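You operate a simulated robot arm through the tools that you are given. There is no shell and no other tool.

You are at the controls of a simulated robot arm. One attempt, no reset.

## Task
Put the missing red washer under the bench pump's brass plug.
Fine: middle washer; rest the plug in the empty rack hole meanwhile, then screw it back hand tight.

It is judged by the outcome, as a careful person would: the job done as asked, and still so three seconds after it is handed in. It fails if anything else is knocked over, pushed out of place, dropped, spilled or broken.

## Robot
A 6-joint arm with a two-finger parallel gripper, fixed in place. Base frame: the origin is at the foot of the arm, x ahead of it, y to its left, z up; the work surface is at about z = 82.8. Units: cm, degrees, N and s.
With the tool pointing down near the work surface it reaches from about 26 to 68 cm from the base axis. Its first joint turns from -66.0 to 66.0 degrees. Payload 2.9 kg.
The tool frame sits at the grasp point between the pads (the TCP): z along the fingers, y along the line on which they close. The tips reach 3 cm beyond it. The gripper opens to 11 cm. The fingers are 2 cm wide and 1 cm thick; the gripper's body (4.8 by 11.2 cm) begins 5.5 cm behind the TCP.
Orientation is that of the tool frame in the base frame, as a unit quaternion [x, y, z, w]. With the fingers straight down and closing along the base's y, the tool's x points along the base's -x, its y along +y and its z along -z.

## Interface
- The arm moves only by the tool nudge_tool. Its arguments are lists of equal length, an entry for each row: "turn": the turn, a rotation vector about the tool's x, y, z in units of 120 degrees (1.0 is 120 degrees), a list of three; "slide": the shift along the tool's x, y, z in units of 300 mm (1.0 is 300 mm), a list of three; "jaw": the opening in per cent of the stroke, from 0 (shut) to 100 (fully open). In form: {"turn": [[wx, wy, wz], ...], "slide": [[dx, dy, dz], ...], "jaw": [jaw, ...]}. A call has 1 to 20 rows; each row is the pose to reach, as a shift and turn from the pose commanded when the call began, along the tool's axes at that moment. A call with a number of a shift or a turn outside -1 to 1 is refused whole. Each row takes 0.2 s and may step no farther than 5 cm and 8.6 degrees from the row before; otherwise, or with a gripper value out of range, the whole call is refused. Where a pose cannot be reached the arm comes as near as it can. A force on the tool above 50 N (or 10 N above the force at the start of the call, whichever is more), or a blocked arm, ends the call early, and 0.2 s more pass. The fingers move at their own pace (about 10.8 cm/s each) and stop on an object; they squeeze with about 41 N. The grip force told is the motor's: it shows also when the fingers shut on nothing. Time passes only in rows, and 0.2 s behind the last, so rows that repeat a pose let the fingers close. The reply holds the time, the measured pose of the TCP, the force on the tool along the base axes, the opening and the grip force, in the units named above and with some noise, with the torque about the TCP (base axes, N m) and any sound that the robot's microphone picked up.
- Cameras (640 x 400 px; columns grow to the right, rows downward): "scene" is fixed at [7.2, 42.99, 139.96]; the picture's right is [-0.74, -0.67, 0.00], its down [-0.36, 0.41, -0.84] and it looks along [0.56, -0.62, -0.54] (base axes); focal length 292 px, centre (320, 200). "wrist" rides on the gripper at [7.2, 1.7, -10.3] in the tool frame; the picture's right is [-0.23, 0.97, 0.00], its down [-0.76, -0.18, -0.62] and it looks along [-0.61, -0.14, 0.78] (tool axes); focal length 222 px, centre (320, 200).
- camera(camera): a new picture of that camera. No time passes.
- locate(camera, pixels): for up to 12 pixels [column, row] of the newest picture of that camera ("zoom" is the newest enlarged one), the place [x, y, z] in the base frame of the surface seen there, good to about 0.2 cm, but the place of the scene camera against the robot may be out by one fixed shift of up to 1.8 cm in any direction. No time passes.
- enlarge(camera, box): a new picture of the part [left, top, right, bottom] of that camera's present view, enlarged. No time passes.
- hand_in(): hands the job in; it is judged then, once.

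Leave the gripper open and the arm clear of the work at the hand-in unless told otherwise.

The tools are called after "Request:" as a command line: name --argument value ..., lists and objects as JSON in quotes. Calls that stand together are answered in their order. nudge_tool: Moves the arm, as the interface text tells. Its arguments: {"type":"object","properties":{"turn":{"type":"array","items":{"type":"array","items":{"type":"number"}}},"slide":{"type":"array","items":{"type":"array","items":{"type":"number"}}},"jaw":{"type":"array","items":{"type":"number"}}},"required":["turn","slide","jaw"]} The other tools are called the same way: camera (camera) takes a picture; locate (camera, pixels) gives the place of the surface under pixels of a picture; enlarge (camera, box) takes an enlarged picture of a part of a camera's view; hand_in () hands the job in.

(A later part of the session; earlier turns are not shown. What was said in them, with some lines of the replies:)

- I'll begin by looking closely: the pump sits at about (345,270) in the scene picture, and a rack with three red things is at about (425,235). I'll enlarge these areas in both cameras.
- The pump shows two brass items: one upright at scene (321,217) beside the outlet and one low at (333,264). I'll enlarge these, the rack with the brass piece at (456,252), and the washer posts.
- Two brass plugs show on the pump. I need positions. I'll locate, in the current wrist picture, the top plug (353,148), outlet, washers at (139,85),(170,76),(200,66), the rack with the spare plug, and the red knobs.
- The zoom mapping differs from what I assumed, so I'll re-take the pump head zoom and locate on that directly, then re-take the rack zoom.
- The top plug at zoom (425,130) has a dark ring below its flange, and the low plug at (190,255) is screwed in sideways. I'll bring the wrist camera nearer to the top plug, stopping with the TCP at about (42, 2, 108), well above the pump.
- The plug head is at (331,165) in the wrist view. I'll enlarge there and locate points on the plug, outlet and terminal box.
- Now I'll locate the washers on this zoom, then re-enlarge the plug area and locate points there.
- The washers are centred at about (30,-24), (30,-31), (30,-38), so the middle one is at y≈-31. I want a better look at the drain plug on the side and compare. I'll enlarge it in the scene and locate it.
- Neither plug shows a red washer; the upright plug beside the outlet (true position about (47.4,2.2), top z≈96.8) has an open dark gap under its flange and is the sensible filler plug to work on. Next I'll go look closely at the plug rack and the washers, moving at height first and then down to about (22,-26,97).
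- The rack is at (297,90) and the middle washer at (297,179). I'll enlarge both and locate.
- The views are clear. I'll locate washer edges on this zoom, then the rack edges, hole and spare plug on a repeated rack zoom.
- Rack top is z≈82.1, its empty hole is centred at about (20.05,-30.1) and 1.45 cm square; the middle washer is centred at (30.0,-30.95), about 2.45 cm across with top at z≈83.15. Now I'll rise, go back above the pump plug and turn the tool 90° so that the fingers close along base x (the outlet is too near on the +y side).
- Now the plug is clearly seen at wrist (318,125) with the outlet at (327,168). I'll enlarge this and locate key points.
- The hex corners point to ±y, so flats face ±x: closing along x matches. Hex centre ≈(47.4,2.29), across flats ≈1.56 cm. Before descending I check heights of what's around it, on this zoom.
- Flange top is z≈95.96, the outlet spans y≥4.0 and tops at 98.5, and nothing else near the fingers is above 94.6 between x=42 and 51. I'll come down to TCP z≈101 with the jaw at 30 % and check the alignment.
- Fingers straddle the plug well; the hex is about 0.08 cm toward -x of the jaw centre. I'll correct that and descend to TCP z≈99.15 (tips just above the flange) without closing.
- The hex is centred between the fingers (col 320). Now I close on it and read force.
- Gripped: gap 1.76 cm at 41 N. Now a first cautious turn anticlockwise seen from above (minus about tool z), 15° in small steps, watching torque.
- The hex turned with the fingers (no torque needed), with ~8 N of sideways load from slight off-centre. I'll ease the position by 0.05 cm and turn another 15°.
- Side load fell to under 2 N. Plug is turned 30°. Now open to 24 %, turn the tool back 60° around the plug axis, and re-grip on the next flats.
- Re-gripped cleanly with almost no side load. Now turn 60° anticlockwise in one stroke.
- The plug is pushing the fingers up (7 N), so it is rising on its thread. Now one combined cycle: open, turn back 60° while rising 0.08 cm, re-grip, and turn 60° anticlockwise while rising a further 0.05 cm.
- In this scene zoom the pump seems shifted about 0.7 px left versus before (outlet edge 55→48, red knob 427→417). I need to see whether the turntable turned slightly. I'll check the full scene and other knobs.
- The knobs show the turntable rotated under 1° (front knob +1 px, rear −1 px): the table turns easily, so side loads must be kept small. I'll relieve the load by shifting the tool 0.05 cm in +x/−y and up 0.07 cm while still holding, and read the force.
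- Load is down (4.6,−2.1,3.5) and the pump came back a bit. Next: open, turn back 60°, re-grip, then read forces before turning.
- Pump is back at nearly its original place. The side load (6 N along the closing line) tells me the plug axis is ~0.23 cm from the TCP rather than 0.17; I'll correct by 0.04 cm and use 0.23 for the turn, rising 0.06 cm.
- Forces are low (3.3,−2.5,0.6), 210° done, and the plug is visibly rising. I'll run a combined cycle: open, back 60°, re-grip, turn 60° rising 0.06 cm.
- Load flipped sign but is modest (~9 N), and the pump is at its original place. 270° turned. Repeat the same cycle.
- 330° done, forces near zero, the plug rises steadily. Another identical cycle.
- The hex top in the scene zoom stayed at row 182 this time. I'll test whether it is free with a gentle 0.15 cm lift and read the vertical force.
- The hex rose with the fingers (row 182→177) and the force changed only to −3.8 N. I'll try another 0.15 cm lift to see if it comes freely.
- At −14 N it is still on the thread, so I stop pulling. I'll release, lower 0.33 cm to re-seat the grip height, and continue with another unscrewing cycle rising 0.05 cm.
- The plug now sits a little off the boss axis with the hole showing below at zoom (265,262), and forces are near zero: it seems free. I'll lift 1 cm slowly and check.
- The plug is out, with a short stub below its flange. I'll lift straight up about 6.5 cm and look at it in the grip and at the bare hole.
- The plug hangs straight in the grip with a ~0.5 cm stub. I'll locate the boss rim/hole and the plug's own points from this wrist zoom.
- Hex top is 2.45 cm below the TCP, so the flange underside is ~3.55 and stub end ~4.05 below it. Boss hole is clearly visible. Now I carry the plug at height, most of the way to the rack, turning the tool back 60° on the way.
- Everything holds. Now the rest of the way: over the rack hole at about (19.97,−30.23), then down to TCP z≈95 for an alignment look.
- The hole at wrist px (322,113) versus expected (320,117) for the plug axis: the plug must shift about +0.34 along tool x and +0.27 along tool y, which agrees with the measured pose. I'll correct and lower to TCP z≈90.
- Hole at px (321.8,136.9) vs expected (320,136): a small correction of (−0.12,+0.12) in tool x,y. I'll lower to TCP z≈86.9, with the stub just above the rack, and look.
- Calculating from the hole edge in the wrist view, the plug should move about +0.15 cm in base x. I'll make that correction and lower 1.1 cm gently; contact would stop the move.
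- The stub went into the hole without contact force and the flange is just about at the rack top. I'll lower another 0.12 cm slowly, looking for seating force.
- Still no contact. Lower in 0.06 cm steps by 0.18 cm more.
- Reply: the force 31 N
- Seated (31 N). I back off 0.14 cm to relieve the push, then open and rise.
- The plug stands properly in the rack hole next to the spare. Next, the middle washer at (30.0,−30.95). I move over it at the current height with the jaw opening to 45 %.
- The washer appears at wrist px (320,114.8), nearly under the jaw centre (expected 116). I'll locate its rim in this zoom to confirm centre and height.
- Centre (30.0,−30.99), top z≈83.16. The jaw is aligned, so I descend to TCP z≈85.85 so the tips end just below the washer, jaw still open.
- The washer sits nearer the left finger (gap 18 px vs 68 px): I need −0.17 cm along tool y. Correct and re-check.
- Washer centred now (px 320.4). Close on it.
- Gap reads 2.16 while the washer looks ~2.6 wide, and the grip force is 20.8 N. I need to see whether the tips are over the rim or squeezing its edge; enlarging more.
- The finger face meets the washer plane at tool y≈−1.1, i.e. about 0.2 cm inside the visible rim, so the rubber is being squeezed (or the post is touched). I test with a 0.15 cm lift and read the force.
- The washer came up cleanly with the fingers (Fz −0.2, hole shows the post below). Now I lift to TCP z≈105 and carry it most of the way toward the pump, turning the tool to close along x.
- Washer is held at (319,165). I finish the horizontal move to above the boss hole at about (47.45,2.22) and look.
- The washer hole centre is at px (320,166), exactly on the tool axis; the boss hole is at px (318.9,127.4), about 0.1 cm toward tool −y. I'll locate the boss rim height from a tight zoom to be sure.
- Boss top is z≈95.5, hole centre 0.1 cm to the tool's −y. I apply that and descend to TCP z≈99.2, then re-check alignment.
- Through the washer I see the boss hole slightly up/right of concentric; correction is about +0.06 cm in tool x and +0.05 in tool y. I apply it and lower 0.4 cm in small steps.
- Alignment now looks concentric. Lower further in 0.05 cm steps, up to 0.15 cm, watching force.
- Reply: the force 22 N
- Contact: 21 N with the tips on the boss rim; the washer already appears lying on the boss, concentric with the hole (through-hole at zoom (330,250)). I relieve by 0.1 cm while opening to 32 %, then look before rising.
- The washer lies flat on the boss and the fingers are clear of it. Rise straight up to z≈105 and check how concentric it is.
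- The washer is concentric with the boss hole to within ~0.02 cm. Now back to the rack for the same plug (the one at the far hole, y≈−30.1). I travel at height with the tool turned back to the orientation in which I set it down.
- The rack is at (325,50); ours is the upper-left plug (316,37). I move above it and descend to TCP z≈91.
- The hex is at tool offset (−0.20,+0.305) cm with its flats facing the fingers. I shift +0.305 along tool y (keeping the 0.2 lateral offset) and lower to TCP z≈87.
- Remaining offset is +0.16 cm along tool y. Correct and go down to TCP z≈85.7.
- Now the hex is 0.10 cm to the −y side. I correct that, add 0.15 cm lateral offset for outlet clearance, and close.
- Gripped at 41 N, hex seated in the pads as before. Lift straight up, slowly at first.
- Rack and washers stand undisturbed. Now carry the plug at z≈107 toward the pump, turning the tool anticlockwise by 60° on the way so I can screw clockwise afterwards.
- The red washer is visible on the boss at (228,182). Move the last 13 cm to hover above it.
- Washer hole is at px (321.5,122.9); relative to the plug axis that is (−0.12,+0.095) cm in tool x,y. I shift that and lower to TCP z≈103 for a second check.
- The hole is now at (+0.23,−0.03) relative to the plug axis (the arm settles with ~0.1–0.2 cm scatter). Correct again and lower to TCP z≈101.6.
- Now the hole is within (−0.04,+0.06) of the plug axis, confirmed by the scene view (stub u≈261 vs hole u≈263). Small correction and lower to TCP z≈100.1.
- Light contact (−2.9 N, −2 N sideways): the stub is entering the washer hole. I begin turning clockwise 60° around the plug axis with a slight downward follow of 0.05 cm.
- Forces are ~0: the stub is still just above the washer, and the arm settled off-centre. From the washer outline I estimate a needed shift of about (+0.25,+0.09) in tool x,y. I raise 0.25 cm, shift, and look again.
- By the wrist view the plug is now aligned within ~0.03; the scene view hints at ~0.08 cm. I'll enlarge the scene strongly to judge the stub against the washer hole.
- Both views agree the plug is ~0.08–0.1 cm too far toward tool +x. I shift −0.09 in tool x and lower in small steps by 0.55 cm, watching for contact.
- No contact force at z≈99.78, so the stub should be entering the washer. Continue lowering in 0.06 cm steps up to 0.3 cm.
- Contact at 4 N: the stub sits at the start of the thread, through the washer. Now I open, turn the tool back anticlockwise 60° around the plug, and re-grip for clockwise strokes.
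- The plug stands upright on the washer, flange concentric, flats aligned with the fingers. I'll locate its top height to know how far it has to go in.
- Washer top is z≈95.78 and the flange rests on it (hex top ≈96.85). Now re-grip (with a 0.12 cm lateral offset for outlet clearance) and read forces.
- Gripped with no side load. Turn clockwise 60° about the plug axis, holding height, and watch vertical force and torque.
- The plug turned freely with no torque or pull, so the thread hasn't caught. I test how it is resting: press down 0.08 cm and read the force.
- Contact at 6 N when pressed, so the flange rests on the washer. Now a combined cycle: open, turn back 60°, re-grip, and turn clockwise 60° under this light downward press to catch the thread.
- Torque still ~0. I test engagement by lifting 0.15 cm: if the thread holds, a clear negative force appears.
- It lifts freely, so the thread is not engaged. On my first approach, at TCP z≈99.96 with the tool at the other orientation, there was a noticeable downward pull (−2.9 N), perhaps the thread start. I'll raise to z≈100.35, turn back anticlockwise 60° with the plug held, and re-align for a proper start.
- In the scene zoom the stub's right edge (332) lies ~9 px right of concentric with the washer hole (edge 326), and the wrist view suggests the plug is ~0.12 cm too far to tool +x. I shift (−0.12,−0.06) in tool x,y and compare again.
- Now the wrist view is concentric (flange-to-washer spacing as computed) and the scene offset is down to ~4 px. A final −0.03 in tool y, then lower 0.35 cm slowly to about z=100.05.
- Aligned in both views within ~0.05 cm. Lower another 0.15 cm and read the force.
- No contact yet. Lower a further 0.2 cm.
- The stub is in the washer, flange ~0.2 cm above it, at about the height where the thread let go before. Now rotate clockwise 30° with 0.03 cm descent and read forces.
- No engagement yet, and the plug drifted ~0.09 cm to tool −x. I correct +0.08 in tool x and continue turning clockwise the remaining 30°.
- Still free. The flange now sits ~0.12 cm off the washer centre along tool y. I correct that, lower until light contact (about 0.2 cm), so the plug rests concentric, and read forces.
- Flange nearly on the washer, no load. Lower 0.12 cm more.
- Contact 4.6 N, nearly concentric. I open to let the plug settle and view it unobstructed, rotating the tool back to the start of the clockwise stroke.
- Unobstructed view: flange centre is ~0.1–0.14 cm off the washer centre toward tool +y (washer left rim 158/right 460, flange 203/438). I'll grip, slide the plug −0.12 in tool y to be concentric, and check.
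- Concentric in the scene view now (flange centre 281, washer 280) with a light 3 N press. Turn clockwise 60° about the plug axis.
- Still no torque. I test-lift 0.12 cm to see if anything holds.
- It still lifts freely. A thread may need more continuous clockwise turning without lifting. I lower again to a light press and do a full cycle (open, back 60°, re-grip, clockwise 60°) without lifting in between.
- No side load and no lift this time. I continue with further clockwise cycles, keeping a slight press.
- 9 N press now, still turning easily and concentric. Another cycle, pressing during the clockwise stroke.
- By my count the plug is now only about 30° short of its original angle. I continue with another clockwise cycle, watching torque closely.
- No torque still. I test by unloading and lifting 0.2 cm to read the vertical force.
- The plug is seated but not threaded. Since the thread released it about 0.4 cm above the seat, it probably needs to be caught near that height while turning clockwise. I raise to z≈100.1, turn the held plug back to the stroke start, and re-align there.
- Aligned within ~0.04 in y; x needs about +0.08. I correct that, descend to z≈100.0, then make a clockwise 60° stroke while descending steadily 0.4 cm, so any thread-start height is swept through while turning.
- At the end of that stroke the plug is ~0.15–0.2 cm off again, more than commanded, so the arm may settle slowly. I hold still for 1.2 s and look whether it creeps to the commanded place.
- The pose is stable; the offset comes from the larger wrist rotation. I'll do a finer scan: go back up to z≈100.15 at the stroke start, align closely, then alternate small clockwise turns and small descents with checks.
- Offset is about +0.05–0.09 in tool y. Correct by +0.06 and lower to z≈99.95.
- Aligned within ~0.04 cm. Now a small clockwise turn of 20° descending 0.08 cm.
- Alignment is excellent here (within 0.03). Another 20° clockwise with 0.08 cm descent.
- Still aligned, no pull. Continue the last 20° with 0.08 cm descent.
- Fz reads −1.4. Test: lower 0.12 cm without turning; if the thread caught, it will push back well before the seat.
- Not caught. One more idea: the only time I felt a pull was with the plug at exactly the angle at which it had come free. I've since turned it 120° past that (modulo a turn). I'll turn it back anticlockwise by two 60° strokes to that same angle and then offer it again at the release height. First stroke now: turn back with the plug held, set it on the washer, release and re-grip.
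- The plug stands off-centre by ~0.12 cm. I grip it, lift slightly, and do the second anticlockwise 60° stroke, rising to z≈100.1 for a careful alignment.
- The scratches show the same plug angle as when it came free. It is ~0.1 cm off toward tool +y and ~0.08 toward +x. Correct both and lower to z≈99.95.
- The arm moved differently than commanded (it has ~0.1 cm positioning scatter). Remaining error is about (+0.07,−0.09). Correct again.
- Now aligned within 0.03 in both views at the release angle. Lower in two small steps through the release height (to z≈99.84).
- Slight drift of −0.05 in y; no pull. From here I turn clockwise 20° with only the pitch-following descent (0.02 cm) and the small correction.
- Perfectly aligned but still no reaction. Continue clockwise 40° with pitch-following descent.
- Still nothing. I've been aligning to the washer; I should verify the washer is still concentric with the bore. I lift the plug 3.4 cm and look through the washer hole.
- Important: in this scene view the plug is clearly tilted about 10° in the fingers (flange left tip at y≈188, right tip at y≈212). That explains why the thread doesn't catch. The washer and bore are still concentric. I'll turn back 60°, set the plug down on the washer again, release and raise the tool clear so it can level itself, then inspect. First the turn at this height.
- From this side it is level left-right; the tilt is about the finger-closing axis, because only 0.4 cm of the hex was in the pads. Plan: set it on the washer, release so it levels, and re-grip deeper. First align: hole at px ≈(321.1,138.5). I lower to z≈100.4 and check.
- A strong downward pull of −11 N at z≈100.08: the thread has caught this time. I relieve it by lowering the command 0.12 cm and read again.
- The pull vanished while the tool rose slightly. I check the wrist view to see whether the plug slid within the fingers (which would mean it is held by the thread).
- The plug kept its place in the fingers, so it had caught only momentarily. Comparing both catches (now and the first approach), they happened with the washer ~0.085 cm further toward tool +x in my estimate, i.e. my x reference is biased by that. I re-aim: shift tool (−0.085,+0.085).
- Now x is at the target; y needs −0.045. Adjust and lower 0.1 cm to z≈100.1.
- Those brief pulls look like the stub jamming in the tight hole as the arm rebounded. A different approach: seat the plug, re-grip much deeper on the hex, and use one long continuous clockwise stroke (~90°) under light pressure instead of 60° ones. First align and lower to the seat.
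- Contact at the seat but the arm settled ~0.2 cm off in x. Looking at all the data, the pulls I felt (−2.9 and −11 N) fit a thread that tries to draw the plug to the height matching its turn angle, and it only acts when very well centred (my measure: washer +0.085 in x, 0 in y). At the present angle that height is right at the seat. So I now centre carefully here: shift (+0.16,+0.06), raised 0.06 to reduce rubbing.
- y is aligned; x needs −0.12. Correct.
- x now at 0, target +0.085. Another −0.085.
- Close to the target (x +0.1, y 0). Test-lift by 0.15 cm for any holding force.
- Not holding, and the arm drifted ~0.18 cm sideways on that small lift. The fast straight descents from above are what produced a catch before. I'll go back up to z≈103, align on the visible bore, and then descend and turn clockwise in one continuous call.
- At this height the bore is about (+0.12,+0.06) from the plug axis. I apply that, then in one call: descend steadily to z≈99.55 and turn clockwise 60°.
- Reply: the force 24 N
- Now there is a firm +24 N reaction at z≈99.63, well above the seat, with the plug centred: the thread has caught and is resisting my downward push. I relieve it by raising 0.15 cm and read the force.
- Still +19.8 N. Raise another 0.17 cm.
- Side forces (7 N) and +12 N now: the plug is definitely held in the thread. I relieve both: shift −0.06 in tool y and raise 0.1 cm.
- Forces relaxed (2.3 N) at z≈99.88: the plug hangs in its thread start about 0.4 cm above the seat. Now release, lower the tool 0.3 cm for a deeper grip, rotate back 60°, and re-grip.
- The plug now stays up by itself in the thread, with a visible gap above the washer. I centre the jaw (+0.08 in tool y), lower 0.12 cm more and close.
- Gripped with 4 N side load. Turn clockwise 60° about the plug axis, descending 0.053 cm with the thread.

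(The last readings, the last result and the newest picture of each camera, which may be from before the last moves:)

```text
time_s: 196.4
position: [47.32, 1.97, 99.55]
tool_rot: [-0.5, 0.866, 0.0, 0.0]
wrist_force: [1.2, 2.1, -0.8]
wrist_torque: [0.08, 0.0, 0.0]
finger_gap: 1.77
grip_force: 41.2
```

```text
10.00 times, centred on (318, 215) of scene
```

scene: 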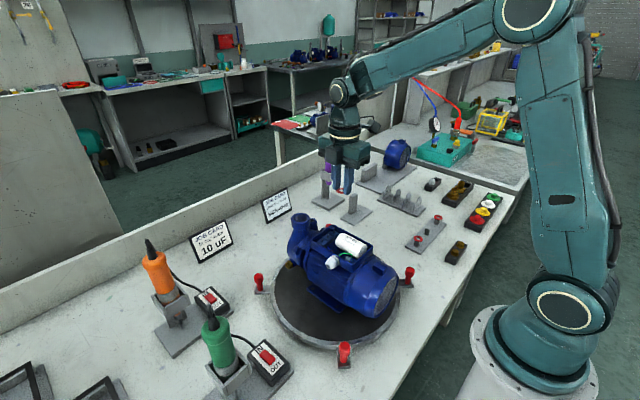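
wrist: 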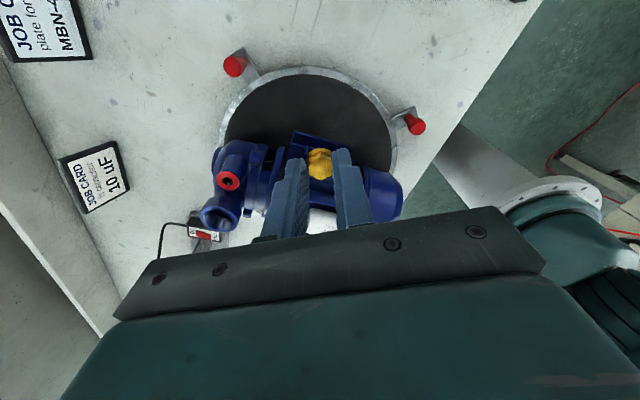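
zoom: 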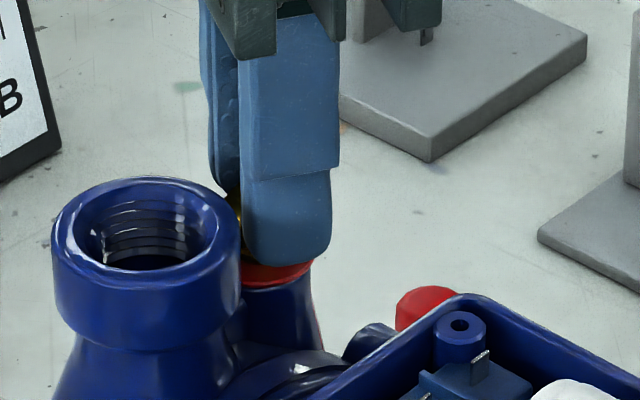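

Forces remain small; the thread carries it. Now combined cycles: open, back 60°, re-grip, clockwise 60° with 0.053 cm descent.

Request:
nudge_tool --turn '[[0, 0, 0], [0, 0, -0.0625], [0, 0, -0.125], [0, 0, -0.1875], [0, 0, -0.25], [0, 0, -0.3125], [0, 0, -0.375], [0, 0, -0.4375], [0, 0, -0.5], [0, 0, -0.5], [0, 0, -0.5], [0, 0, -0.4375], [0, 0, -0.375], [0, 0, -0.3125], [0, 0, -0.25], [0, 0, -0.1875], [0, 0, -0.125], [0, 0, -0.0625], [0, 0, 0], [0, 0, 0]]' --slide '[[0, 0, 0], [0, -0.0006, 0], [-0.0002, -0.0013, 0], [-0.0004, -0.0019, 0], [-0.0007, -0.0025, 0], [-0.001, -0.003, 0], [-0.0015, -0.0035, 0], [-0.002, -0.004, 0], [-0.0025, -0.0043, 0], [-0.0025, -0.0043, 0], [-0.0025, -0.0043, 0], [-0.002, -0.004, 0.0002], [-0.0015, -0.0035, 0.0004], [-0.001, -0.003, 0.0007], [-0.0007, -0.0025, 0.0009], [-0.0004, -0.0019, 0.0011], [-0.0002, -0.0013, 0.0013], [0, -0.0006, 0.0016], [0, 0, 0.0018], [0, 0, 0.0018]]' --jaw '[24, 24, 24, 24, 24, 24, 24, 24, 24, 10, 10, 10, 10, 10, 10, 10, 10, 10, 10, 10]'

Request:
enlarge --camera "wrist" --box '[288, 130, 352, 180]'

Request:
enlarge --camera "scene" --box '[286, 195, 350, 235]'

```text
time_s: 200.6
position: [47.27, 1.85, 99.4]
tool_rot: [-0.499, 0.866, 0.002, -0.001]
wrist_force: [-2.4, 3.3, 0.0]
wrist_torque: [0.1, 0.08, 0.05]
finger_gap: 1.74
grip_force: 41.1
```

```text
8.00 times, centred on (320, 155) of wrist
```

zoom: 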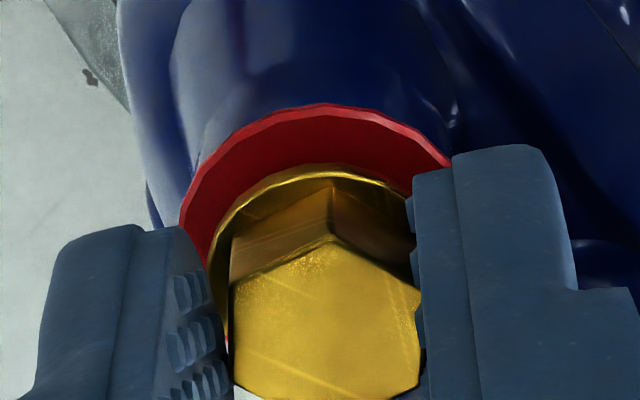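

```text
10.00 times, centred on (318, 215) of scene
```

zoom: 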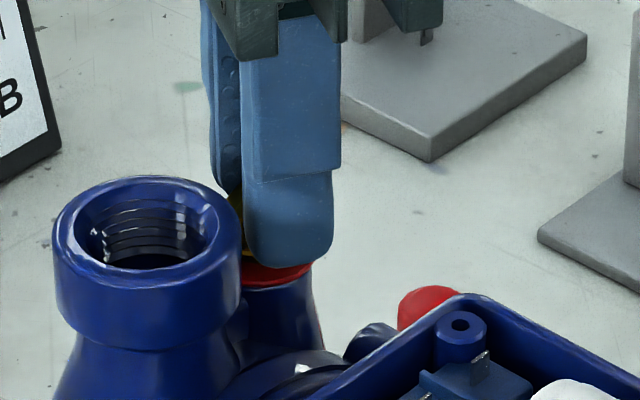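

Working: torque and forces stay low and the plug sinks. Repeat the cycle with a small +0.03 cm correction along tool y.

Request:
nudge_tool --turn '[[0, 0, 0], [0, 0, -0.0625], [0, 0, -0.125], [0, 0, -0.1875], [0, 0, -0.25], [0, 0, -0.3125], [0, 0, -0.375], [0, 0, -0.4375], [0, 0, -0.5], [0, 0, -0.5], [0, 0, -0.5], [0, 0, -0.4375], [0, 0, -0.375], [0, 0, -0.3125], [0, 0, -0.25], [0, 0, -0.1875], [0, 0, -0.125], [0, 0, -0.0625], [0, 0, 0], [0, 0, 0]]' --slide '[[0, 0.001, 0], [0, 0.0004, 0], [-0.0002, -0.0003, 0], [-0.0004, -0.0009, 0], [-0.0007, -0.0015, 0], [-0.001, -0.002, 0], [-0.0015, -0.0025, 0], [-0.002, -0.003, 0], [-0.0025, -0.0033, 0], [-0.0025, -0.0033, 0], [-0.0025, -0.0033, 0], [-0.002, -0.003, 0.0002], [-0.0015, -0.0025, 0.0004], [-0.001, -0.002, 0.0007], [-0.0007, -0.0015, 0.0009], [-0.0004, -0.0009, 0.0011], [-0.0002, -0.0003, 0.0013], [0, 0.0004, 0.0016], [0, 0.001, 0.0018], [0, 0.001, 0.0018]]' --jaw '[24, 24, 24, 24, 24, 24, 24, 24, 24, 10, 10, 10, 10, 10, 10, 10, 10, 10, 10, 10]'

Request:
enlarge --camera "wrist" --box '[288, 130, 352, 180]'

Request:
enlarge --camera "scene" --box '[286, 195, 350, 235]'

```text
time_s: 204.8
position: [47.3, 1.91, 99.41]
tool_rot: [-0.499, 0.866, 0.001, -0.001]
wrist_force: [0.4, 2.1, -0.1]
wrist_torque: [0.05, -0.02, -0.02]
finger_gap: 1.73
grip_force: 41.3
```

```text
8.00 times, centred on (320, 155) of wrist
```

zoom: 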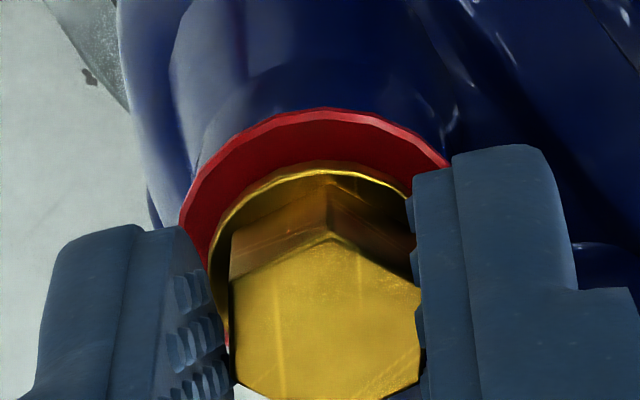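

```text
10.00 times, centred on (318, 215) of scene
```

zoom: 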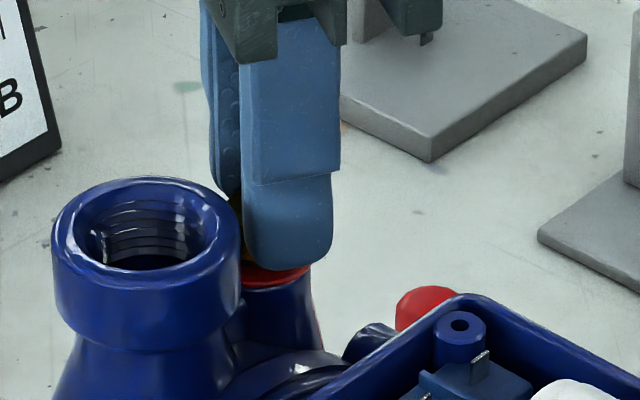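

Good, continuing (4 strokes since the catch). Another cycle.

Request:
nudge_tool --turn '[[0, 0, 0], [0, 0, -0.0625], [0, 0, -0.125], [0, 0, -0.1875], [0, 0, -0.25], [0, 0, -0.3125], [0, 0, -0.375], [0, 0, -0.4375], [0, 0, -0.5], [0, 0, -0.5], [0, 0, -0.5], [0, 0, -0.4375], [0, 0, -0.375], [0, 0, -0.3125], [0, 0, -0.25], [0, 0, -0.1875], [0, 0, -0.125], [0, 0, -0.0625], [0, 0, 0], [0, 0, 0]]' --slide '[[0, 0, 0], [0, -0.0006, 0], [-0.0002, -0.0013, 0], [-0.0004, -0.0019, 0], [-0.0007, -0.0025, 0], [-0.001, -0.003, 0], [-0.0015, -0.0035, 0], [-0.002, -0.004, 0], [-0.0025, -0.0043, 0], [-0.0025, -0.0043, 0], [-0.0025, -0.0043, 0], [-0.002, -0.004, 0.0002], [-0.0015, -0.0035, 0.0004], [-0.001, -0.003, 0.0006], [-0.0007, -0.0025, 0.0008], [-0.0004, -0.0019, 0.001], [-0.0002, -0.0013, 0.0012], [0, -0.0006, 0.0014], [0, 0, 0.0016], [0, 0, 0.0016]]' --jaw '[24, 24, 24, 24, 24, 24, 24, 24, 24, 10, 10, 10, 10, 10, 10, 10, 10, 10, 10, 10]'

Request:
enlarge --camera "wrist" --box '[288, 130, 352, 180]'

Request:
enlarge --camera "scene" --box '[286, 195, 350, 235]'

```text
time_s: 209.0
position: [47.39, 1.92, 99.45]
tool_rot: [-0.499, 0.867, 0.001, 0.0]
wrist_force: [9.7, -3.4, -2.0]
wrist_torque: [-0.07, -0.3, -0.01]
finger_gap: 1.77
grip_force: 40.9
```

```text
8.00 times, centred on (320, 155) of wrist
```

zoom: 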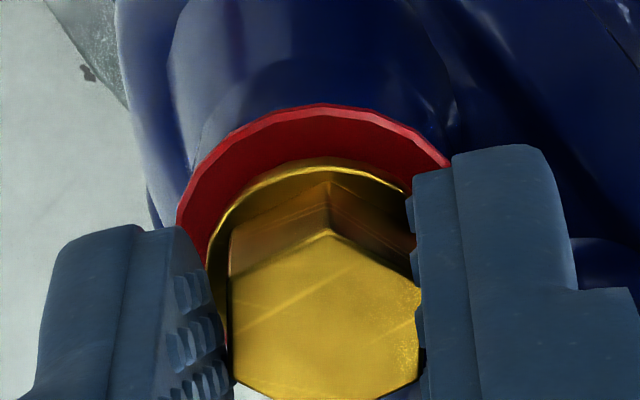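

```text
10.00 times, centred on (318, 215) of scene
```

zoom: 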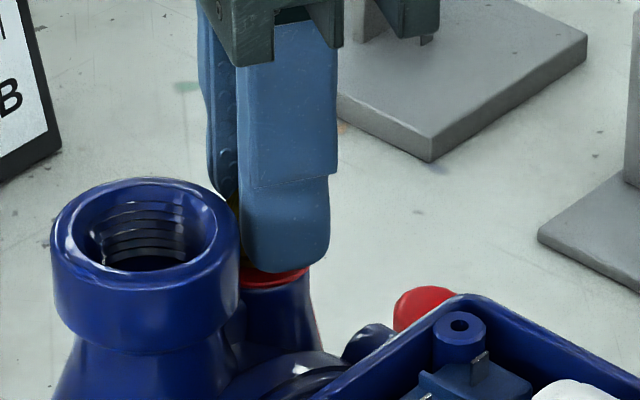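

10 N side load along tool −y from arm scatter; I correct −0.07 cm there and run the next cycle.

Request:
nudge_tool --turn '[[0, 0, 0], [0, 0, -0.0625], [0, 0, -0.125], [0, 0, -0.1875], [0, 0, -0.25], [0, 0, -0.3125], [0, 0, -0.375], [0, 0, -0.4375], [0, 0, -0.5], [0, 0, -0.5], [0, 0, -0.5], [0, 0, -0.4375], [0, 0, -0.375], [0, 0, -0.3125], [0, 0, -0.25], [0, 0, -0.1875], [0, 0, -0.125], [0, 0, -0.0625], [0, 0, 0], [0, 0, 0]]' --slide '[[0, -0.002, 0], [0, -0.0026, 0], [-0.0002, -0.0033, 0], [-0.0004, -0.0039, 0], [-0.0007, -0.0045, 0], [-0.001, -0.005, 0], [-0.0015, -0.0055, 0], [-0.002, -0.006, 0], [-0.0025, -0.0063, 0], [-0.0025, -0.0063, 0], [-0.0025, -0.0063, 0], [-0.002, -0.006, 0.0002], [-0.0015, -0.0055, 0.0004], [-0.001, -0.005, 0.0006], [-0.0007, -0.0045, 0.0008], [-0.0004, -0.0039, 0.001], [-0.0002, -0.0033, 0.0012], [0, -0.0026, 0.0014], [0, -0.002, 0.0016], [0, -0.002, 0.0016]]' --jaw '[24, 24, 24, 24, 24, 24, 24, 24, 24, 10, 10, 10, 10, 10, 10, 10, 10, 10, 10, 10]'

Request:
enlarge --camera "wrist" --box '[288, 130, 352, 180]'

Request:
enlarge --camera "scene" --box '[286, 195, 350, 235]'

```text
time_s: 213.2
position: [47.38, 1.88, 99.36]
tool_rot: [-0.5, 0.866, 0.0, -0.001]
wrist_force: [-8.6, 1.3, 5.3]
wrist_torque: [0.05, 0.26, 0.01]
finger_gap: 1.76
grip_force: 40.8
```

```text
8.00 times, centred on (320, 155) of wrist
```

zoom: 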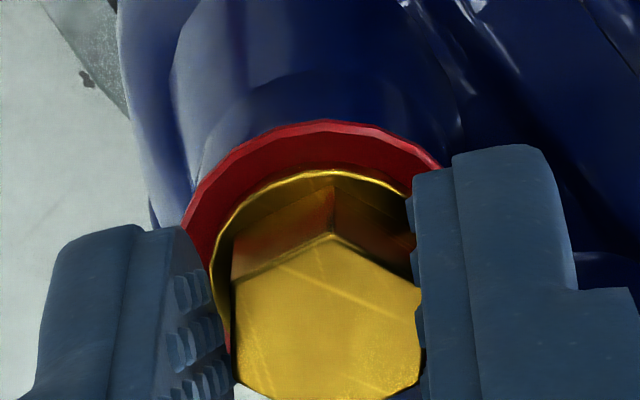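

```text
10.00 times, centred on (318, 215) of scene
```

zoom: 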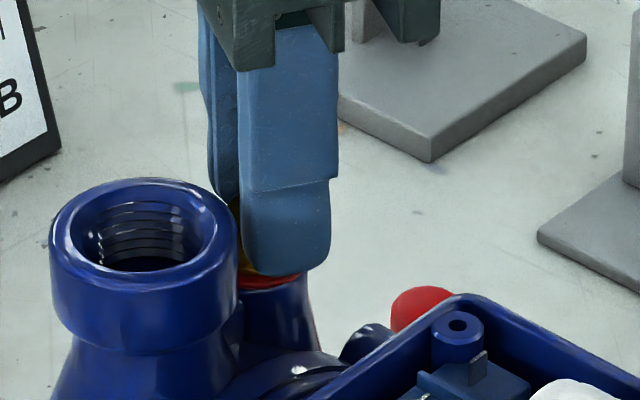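

Slight overshoot the other way (8 N); correct +0.05 cm and continue with the next cycle (360° since the catch).

Request:
nudge_tool --turn '[[0, 0, 0], [0, 0, -0.0625], [0, 0, -0.125], [0, 0, -0.1875], [0, 0, -0.25], [0, 0, -0.3125], [0, 0, -0.375], [0, 0, -0.4375], [0, 0, -0.5], [0, 0, -0.5], [0, 0, -0.5], [0, 0, -0.4375], [0, 0, -0.375], [0, 0, -0.3125], [0, 0, -0.25], [0, 0, -0.1875], [0, 0, -0.125], [0, 0, -0.0625], [0, 0, 0], [0, 0, 0]]' --slide '[[0, 0.0015, 0], [0, 0.0009, 0], [-0.0002, 0.0002, 0], [-0.0004, -0.0004, 0], [-0.0007, -0.001, 0], [-0.001, -0.0015, 0], [-0.0015, -0.002, 0], [-0.002, -0.0025, 0], [-0.0025, -0.0028, 0], [-0.0025, -0.0028, 0], [-0.0025, -0.0028, 0], [-0.002, -0.0025, 0.0002], [-0.0015, -0.002, 0.0004], [-0.001, -0.0015, 0.0006], [-0.0007, -0.001, 0.0008], [-0.0004, -0.0004, 0.001], [-0.0002, 0.0002, 0.0012], [0, 0.0009, 0.0014], [0, 0.0015, 0.0016], [0, 0.0015, 0.0016]]' --jaw '[24, 24, 24, 24, 24, 24, 24, 24, 24, 10, 10, 10, 10, 10, 10, 10, 10, 10, 10, 10]'

Request:
enlarge --camera "wrist" --box '[288, 130, 352, 180]'

Request:
enlarge --camera "scene" --box '[286, 195, 350, 235]'

```text
time_s: 217.4
position: [47.32, 1.93, 99.28]
tool_rot: [-0.499, 0.867, 0.0, 0.0]
wrist_force: [6.2, 0.6, 0.0]
wrist_torque: [0.02, -0.16, -0.01]
finger_gap: 1.74
grip_force: 40.7
```

```text
8.00 times, centred on (320, 155) of wrist
```

zoom: 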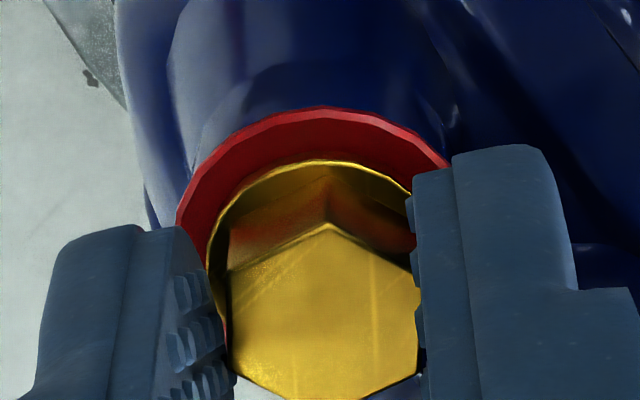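

```text
10.00 times, centred on (318, 215) of scene
```

zoom: 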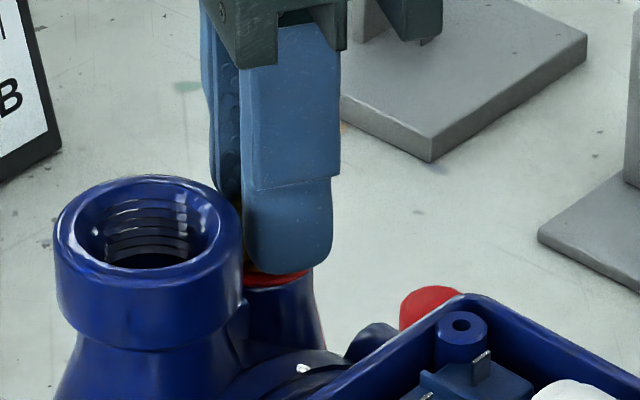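

420° since the catch. I check the plug's height by locating its top and the washer.

Request:
locate --camera "wrist" --pixels '[[318, 165], [324, 165], [320, 172], [320, 161], [322, 168], [316, 170], [301, 152], [320, 143], [330, 146]]'

Request:
enlarge --camera "scene" --box '[306, 209, 322, 221]'

```text
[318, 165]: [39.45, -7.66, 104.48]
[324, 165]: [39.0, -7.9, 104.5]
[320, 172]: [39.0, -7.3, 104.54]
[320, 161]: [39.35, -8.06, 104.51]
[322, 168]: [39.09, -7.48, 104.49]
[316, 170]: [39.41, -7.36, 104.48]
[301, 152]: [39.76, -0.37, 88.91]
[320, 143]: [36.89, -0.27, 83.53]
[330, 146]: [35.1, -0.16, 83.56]
```

```text
16.00 times, centred on (314, 215) of scene
```

zoom: 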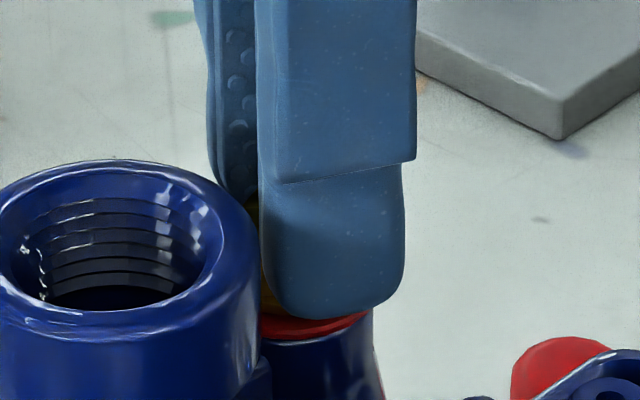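

That used the older picture; never mind. I continue with the next cycle, with a −0.03 cm correction, and watch torque for tightening.

Request:
nudge_tool --turn '[[0, 0, 0], [0, 0, -0.0625], [0, 0, -0.125], [0, 0, -0.1875], [0, 0, -0.25], [0, 0, -0.3125], [0, 0, -0.375], [0, 0, -0.4375], [0, 0, -0.5], [0, 0, -0.5], [0, 0, -0.5], [0, 0, -0.4375], [0, 0, -0.375], [0, 0, -0.3125], [0, 0, -0.25], [0, 0, -0.1875], [0, 0, -0.125], [0, 0, -0.0625], [0, 0, 0], [0, 0, 0]]' --slide '[[0, -0.001, 0], [0, -0.0016, 0], [-0.0002, -0.0023, 0], [-0.0004, -0.0029, 0], [-0.0007, -0.0035, 0], [-0.001, -0.004, 0], [-0.0015, -0.0045, 0], [-0.002, -0.005, 0], [-0.0025, -0.0053, 0], [-0.0025, -0.0053, 0], [-0.0025, -0.0053, 0], [-0.002, -0.005, 0.0002], [-0.0015, -0.0045, 0.0004], [-0.001, -0.004, 0.0006], [-0.0007, -0.0035, 0.0008], [-0.0004, -0.0029, 0.001], [-0.0002, -0.0023, 0.0012], [0, -0.0016, 0.0014], [0, -0.001, 0.0016], [0, -0.001, 0.0016]]' --jaw '[24, 24, 24, 24, 24, 24, 24, 24, 24, 10, 10, 10, 10, 10, 10, 10, 10, 10, 10, 10]'

Request:
enlarge --camera "scene" --box '[286, 195, 350, 235]'

Request:
enlarge --camera "wrist" --box '[288, 130, 352, 180]'

Request:
locate --camera "zoom" --pixels '[[280, 290], [370, 290], [320, 260], [320, 350], [280, 340], [370, 340], [210, 170], [320, 130]]'

```text
time_s: 221.6
position: [47.36, 1.89, 99.22]
tool_rot: [-0.499, 0.866, 0.001, 0.0]
wrist_force: [-3.7, 0.6, 4.1]
wrist_torque: [0.03, 0.1, 0.22]
finger_gap: 1.76
grip_force: 41.1
```

```text
10.00 times, centred on (318, 215) of scene
```

zoom: 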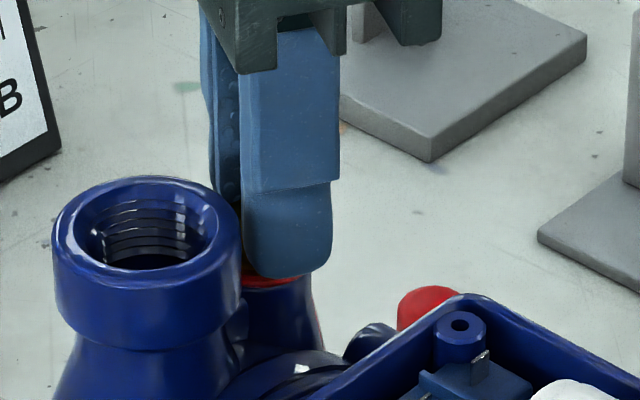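

```text
8.00 times, centred on (320, 155) of wrist
```

zoom: 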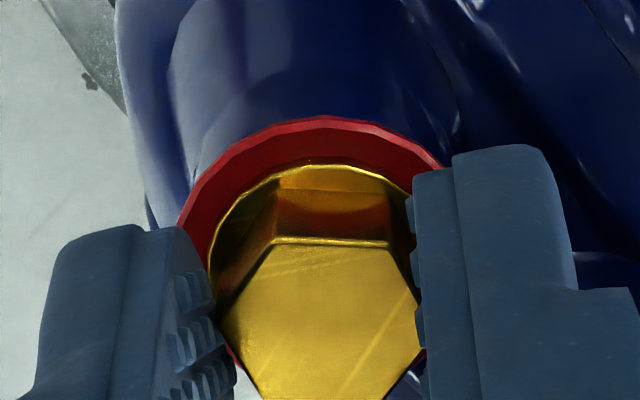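

```text
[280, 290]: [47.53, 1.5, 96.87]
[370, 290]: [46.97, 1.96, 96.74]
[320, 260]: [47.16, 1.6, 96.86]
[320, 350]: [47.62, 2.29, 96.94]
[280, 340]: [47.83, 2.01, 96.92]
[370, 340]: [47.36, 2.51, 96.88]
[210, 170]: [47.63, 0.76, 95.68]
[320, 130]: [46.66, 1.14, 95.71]
```

Torque about z jumped to 0.22 N·m and the hex has stopped following the fingers (it slipped ~30° in the jaw); its top is at z≈96.87, i.e. seated on the washer. It is tightening. One confirming stroke: re-grip and turn clockwise 45° to check it stays put.

Request:
nudge_tool --turn '[[0, 0, 0], [0, 0, -0.0625], [0, 0, -0.125], [0, 0, -0.1875], [0, 0, -0.25], [0, 0, -0.3125], [0, 0, -0.375], [0, 0, -0.4375], [0, 0, -0.4375], [0, 0, -0.4375]]' --slide '[[0, 0.0005, 0], [0, 0, 0], [-0.0002, -0.0007, 0], [-0.0004, -0.0013, 0], [-0.0007, -0.0019, 0], [-0.001, -0.0024, 0], [-0.0015, -0.0029, 0], [-0.002, -0.0035, 0], [-0.002, -0.0035, 0], [-0.002, -0.0035, 0]]' --jaw '[24, 24, 24, 24, 24, 24, 24, 24, 24, 24]'

Request:
enlarge --camera "wrist" --box '[288, 130, 352, 180]'

Request:
enlarge --camera "scene" --box '[306, 207, 322, 219]'

```text
time_s: 223.8
position: [47.51, 1.88, 99.34]
tool_rot: [0.832, -0.555, 0.0, 0.0]
wrist_force: [-0.2, 0.2, -0.6]
wrist_torque: [0.01, -0.04, 0.0]
finger_gap: 2.63
grip_force: 0.1
```

```text
8.00 times, centred on (320, 155) of wrist
```

zoom: 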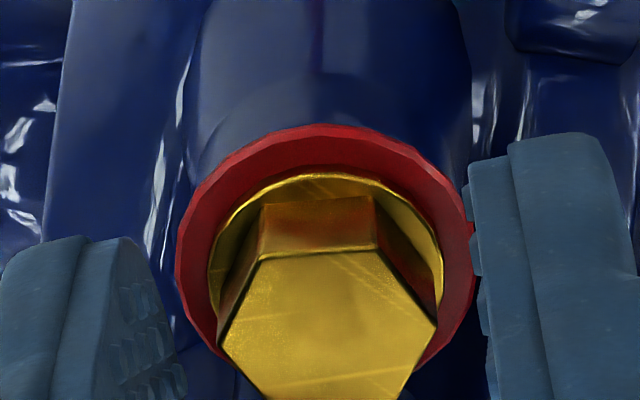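

```text
16.00 times, centred on (314, 213) of scene
```

zoom: 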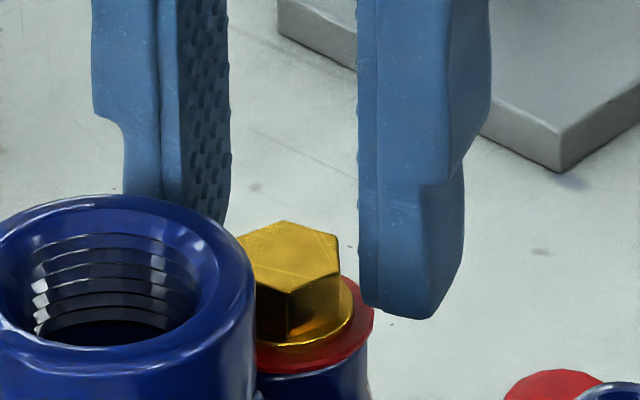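

The plug sits flush on the red washer, concentric. The hex flats now line up with the jaw at 30° further clockwise. I turn the open jaw there, grip the flats, and turn ~22° clockwise to confirm it is tight.

Request:
nudge_tool --turn '[[0, 0, 0.0625], [0, 0, 0.125], [0, 0, 0.1875], [0, 0, 0.25], [0, 0, 0.25], [0, 0, 0.25], [0, 0, 0.25], [0, 0, 0.3], [0, 0, 0.35], [0, 0, 0.4], [0, 0, 0.4375], [0, 0, 0.4375]]' --slide '[[0, 0.0009, 0], [-0.0002, 0.0018, 0], [-0.0004, 0.0024, 0], [-0.0007, 0.003, 0], [-0.0007, 0.003, 0], [-0.0007, 0.003, 0], [-0.0007, 0.003, 0], [-0.001, 0.0034, 0], [-0.0013, 0.0038, 0], [-0.0017, 0.0042, 0], [-0.002, 0.0045, 0], [-0.002, 0.0045, 0]]' --jaw '[24, 24, 24, 24, 24, 14, 10, 10, 10, 10, 10, 10]'

Request:
enlarge --camera "wrist" --box '[288, 130, 352, 180]'

Request:
enlarge --camera "scene" --box '[286, 195, 350, 235]'

```text
time_s: 226.4
position: [47.4, 1.92, 99.33]
tool_rot: [-0.499, 0.867, 0.001, 0.0]
wrist_force: [-2.3, -0.5, 0.8]
wrist_torque: [0.04, 0.07, 0.24]
finger_gap: 1.77
grip_force: 40.7
```

```text
8.00 times, centred on (320, 155) of wrist
```

zoom: 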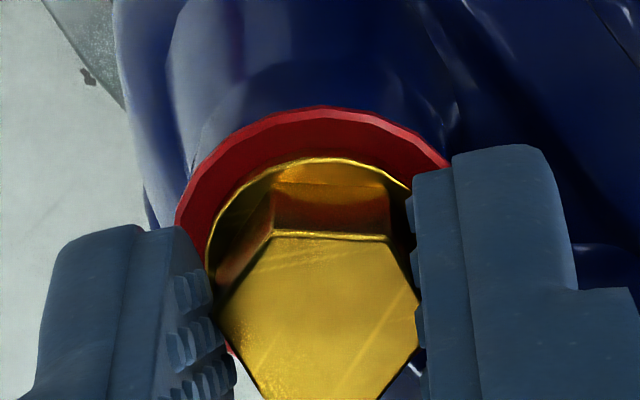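

```text
10.00 times, centred on (318, 215) of scene
```

zoom: 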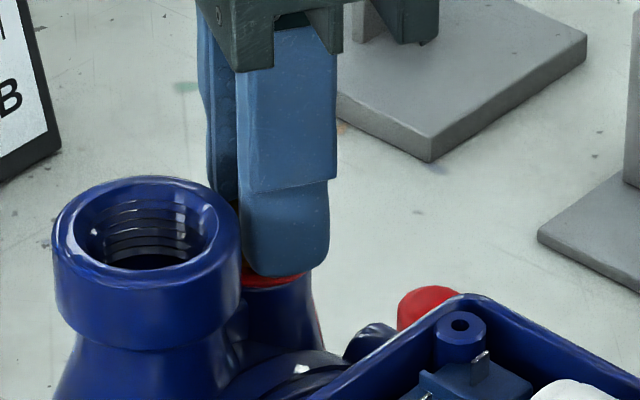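

Same 0.24 N·m and the hex did not move: it is hand tight. Now open and rise straight up clear of the pump.

Request:
nudge_tool --turn '[[0, 0, 0], [0, 0, 0], [0, 0, 0], [0, 0, 0], [0, 0, 0], [0, 0, 0], [0, 0, 0], [0, 0, 0]]' --slide '[[0, 0, 0], [0, 0, 0], [0, 0, -0.02], [0, 0, -0.06], [0, 0, -0.12], [0, 0, -0.19], [0, 0, -0.26], [0, 0, -0.26]]' --jaw '[26, 28, 28, 28, 28, 28, 28, 28]'

Request:
camera --camera "wrist"

Request:
enlarge --camera "wrist" --box '[296, 105, 344, 140]'

Request:
enlarge --camera "scene" --box '[302, 205, 334, 225]'

Request:
camera --camera "scene"

```text
time_s: 228.2
position: [47.48, 1.97, 106.99]
tool_rot: [-0.501, 0.865, 0.0, 0.0]
wrist_force: [-0.2, -0.2, 0.7]
wrist_torque: [0.03, -0.04, 0.0]
finger_gap: 3.08
grip_force: 0.0
```

```text
taken
```

wrist: 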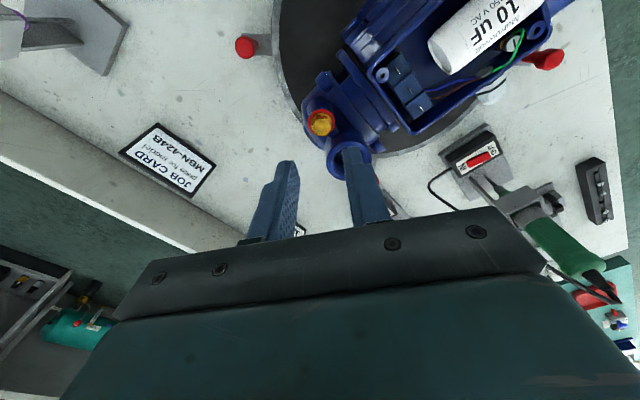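

```text
11.43 times, centred on (320, 122) of wrist
```

zoom: 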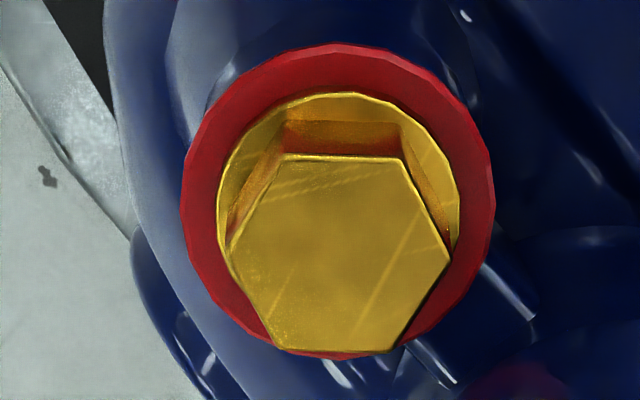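

```text
16.00 times, centred on (318, 215) of scene
```

zoom: 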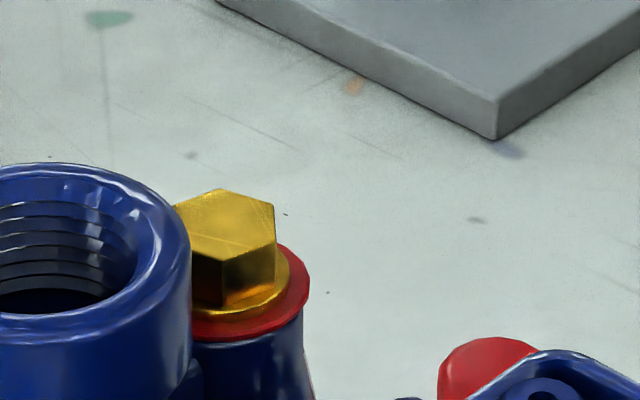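

```text
taken
```

scene: 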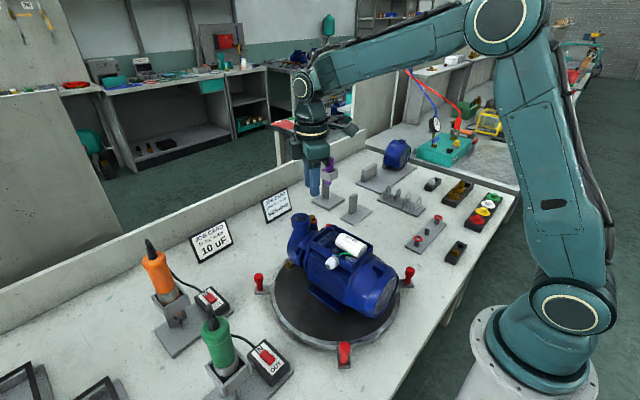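

The plug sits square on the red washer. I'll raise further, open the gripper fully, and do a final check of the racks and turntable.

Request:
nudge_tool --turn '[[0, 0, 0], [0, 0, 0], [0, 0, 0], [0, 0, 0], [0, 0, 0], [0, 0, 0]]' --slide '[[0, 0, -0.1], [0, 0, -0.2], [0, 0, -0.3], [0, 0, -0.4], [0, 0, -0.45], [0, 0, -0.45]]' --jaw '[28, 40, 70, 100, 100, 100]'

Request:
enlarge --camera "scene" --box '[400, 205, 480, 270]'

Request:
enlarge --camera "scene" --box '[240, 190, 440, 370]'

Request:
enlarge --camera "scene" --box '[306, 207, 322, 219]'

```text
time_s: 229.6
position: [47.4, 2.0, 120.32]
tool_rot: [-0.5, 0.866, 0.0, 0.0]
wrist_force: [1.5, -0.6, -0.4]
wrist_torque: [0.01, -0.01, 0.04]
finger_gap: 10.98
grip_force: 0.1
```

```text
6.15 times, centred on (440, 238) of scene
```

zoom: 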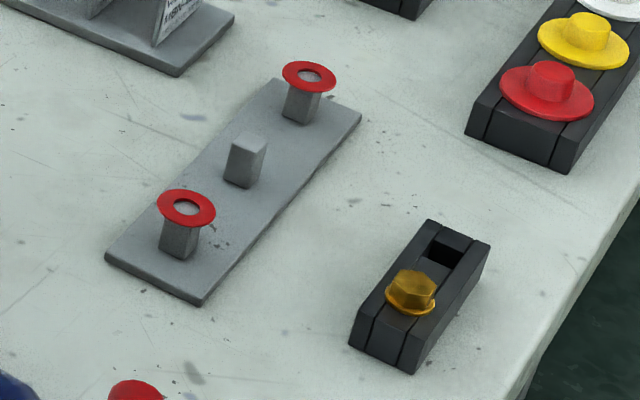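

```text
2.22 times, centred on (340, 280) of scene
```

zoom: 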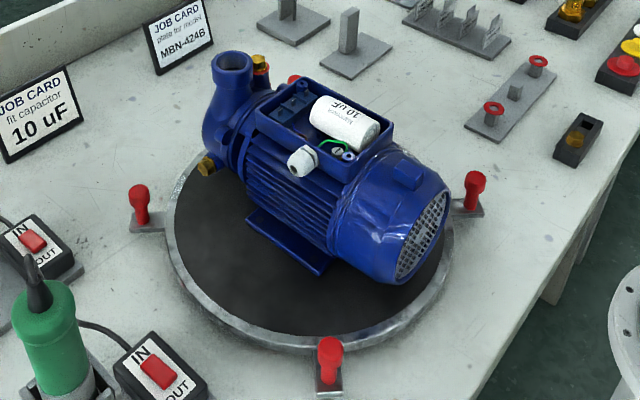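

```text
16.00 times, centred on (314, 213) of scene
```

zoom: 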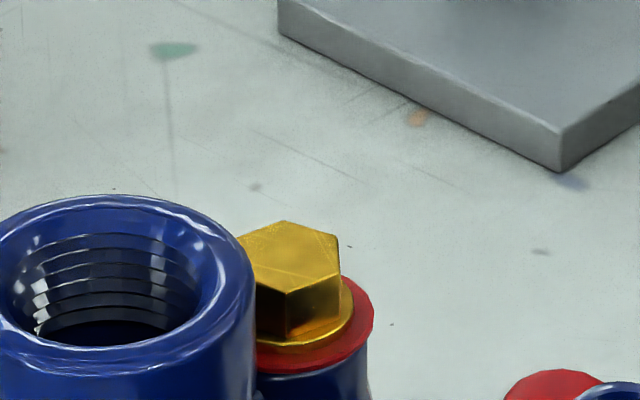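

The plug is seated on the red washer and stopped turning at about 0.24 N·m. The middle post is empty and the other two washers and the spare plug are untouched. The turntable and the other parts are where they started. The arm is well clear at z≈120 with the gripper open, so I hand in.

Request:
hand_in

```text
The job is handed in.
```

The middle red washer is now under the pump's upright brass plug, and the plug is screwed back down hand tight onto it. I've handed the job in.

- **Tightness:** The plug stopped turning at about 0.24 N·m. A second try gave the same reading and the plug did not move. That is as much as the gripper can apply before it slips on the head.
- **Which plug:** The pump has two brass plugs and neither showed a red washer. I took "the brass plug" to be the upright one beside the outlet, not the one low on the side.
- **Getting the thread to catch:** This took many attempts. I set the plug on the washer and turned it several times before the thread caught, then turned it about 450° to the stop. The final pictures show it square and centred on the washer.
- **Everything else:** The plug waited in the empty rack hole as you asked. The spare plug and the other two washers are untouched. The turntable shifted by less than a degree at times, and in the final pictures it is back where it started.

The gripper is open and the arm is clear above the pump.
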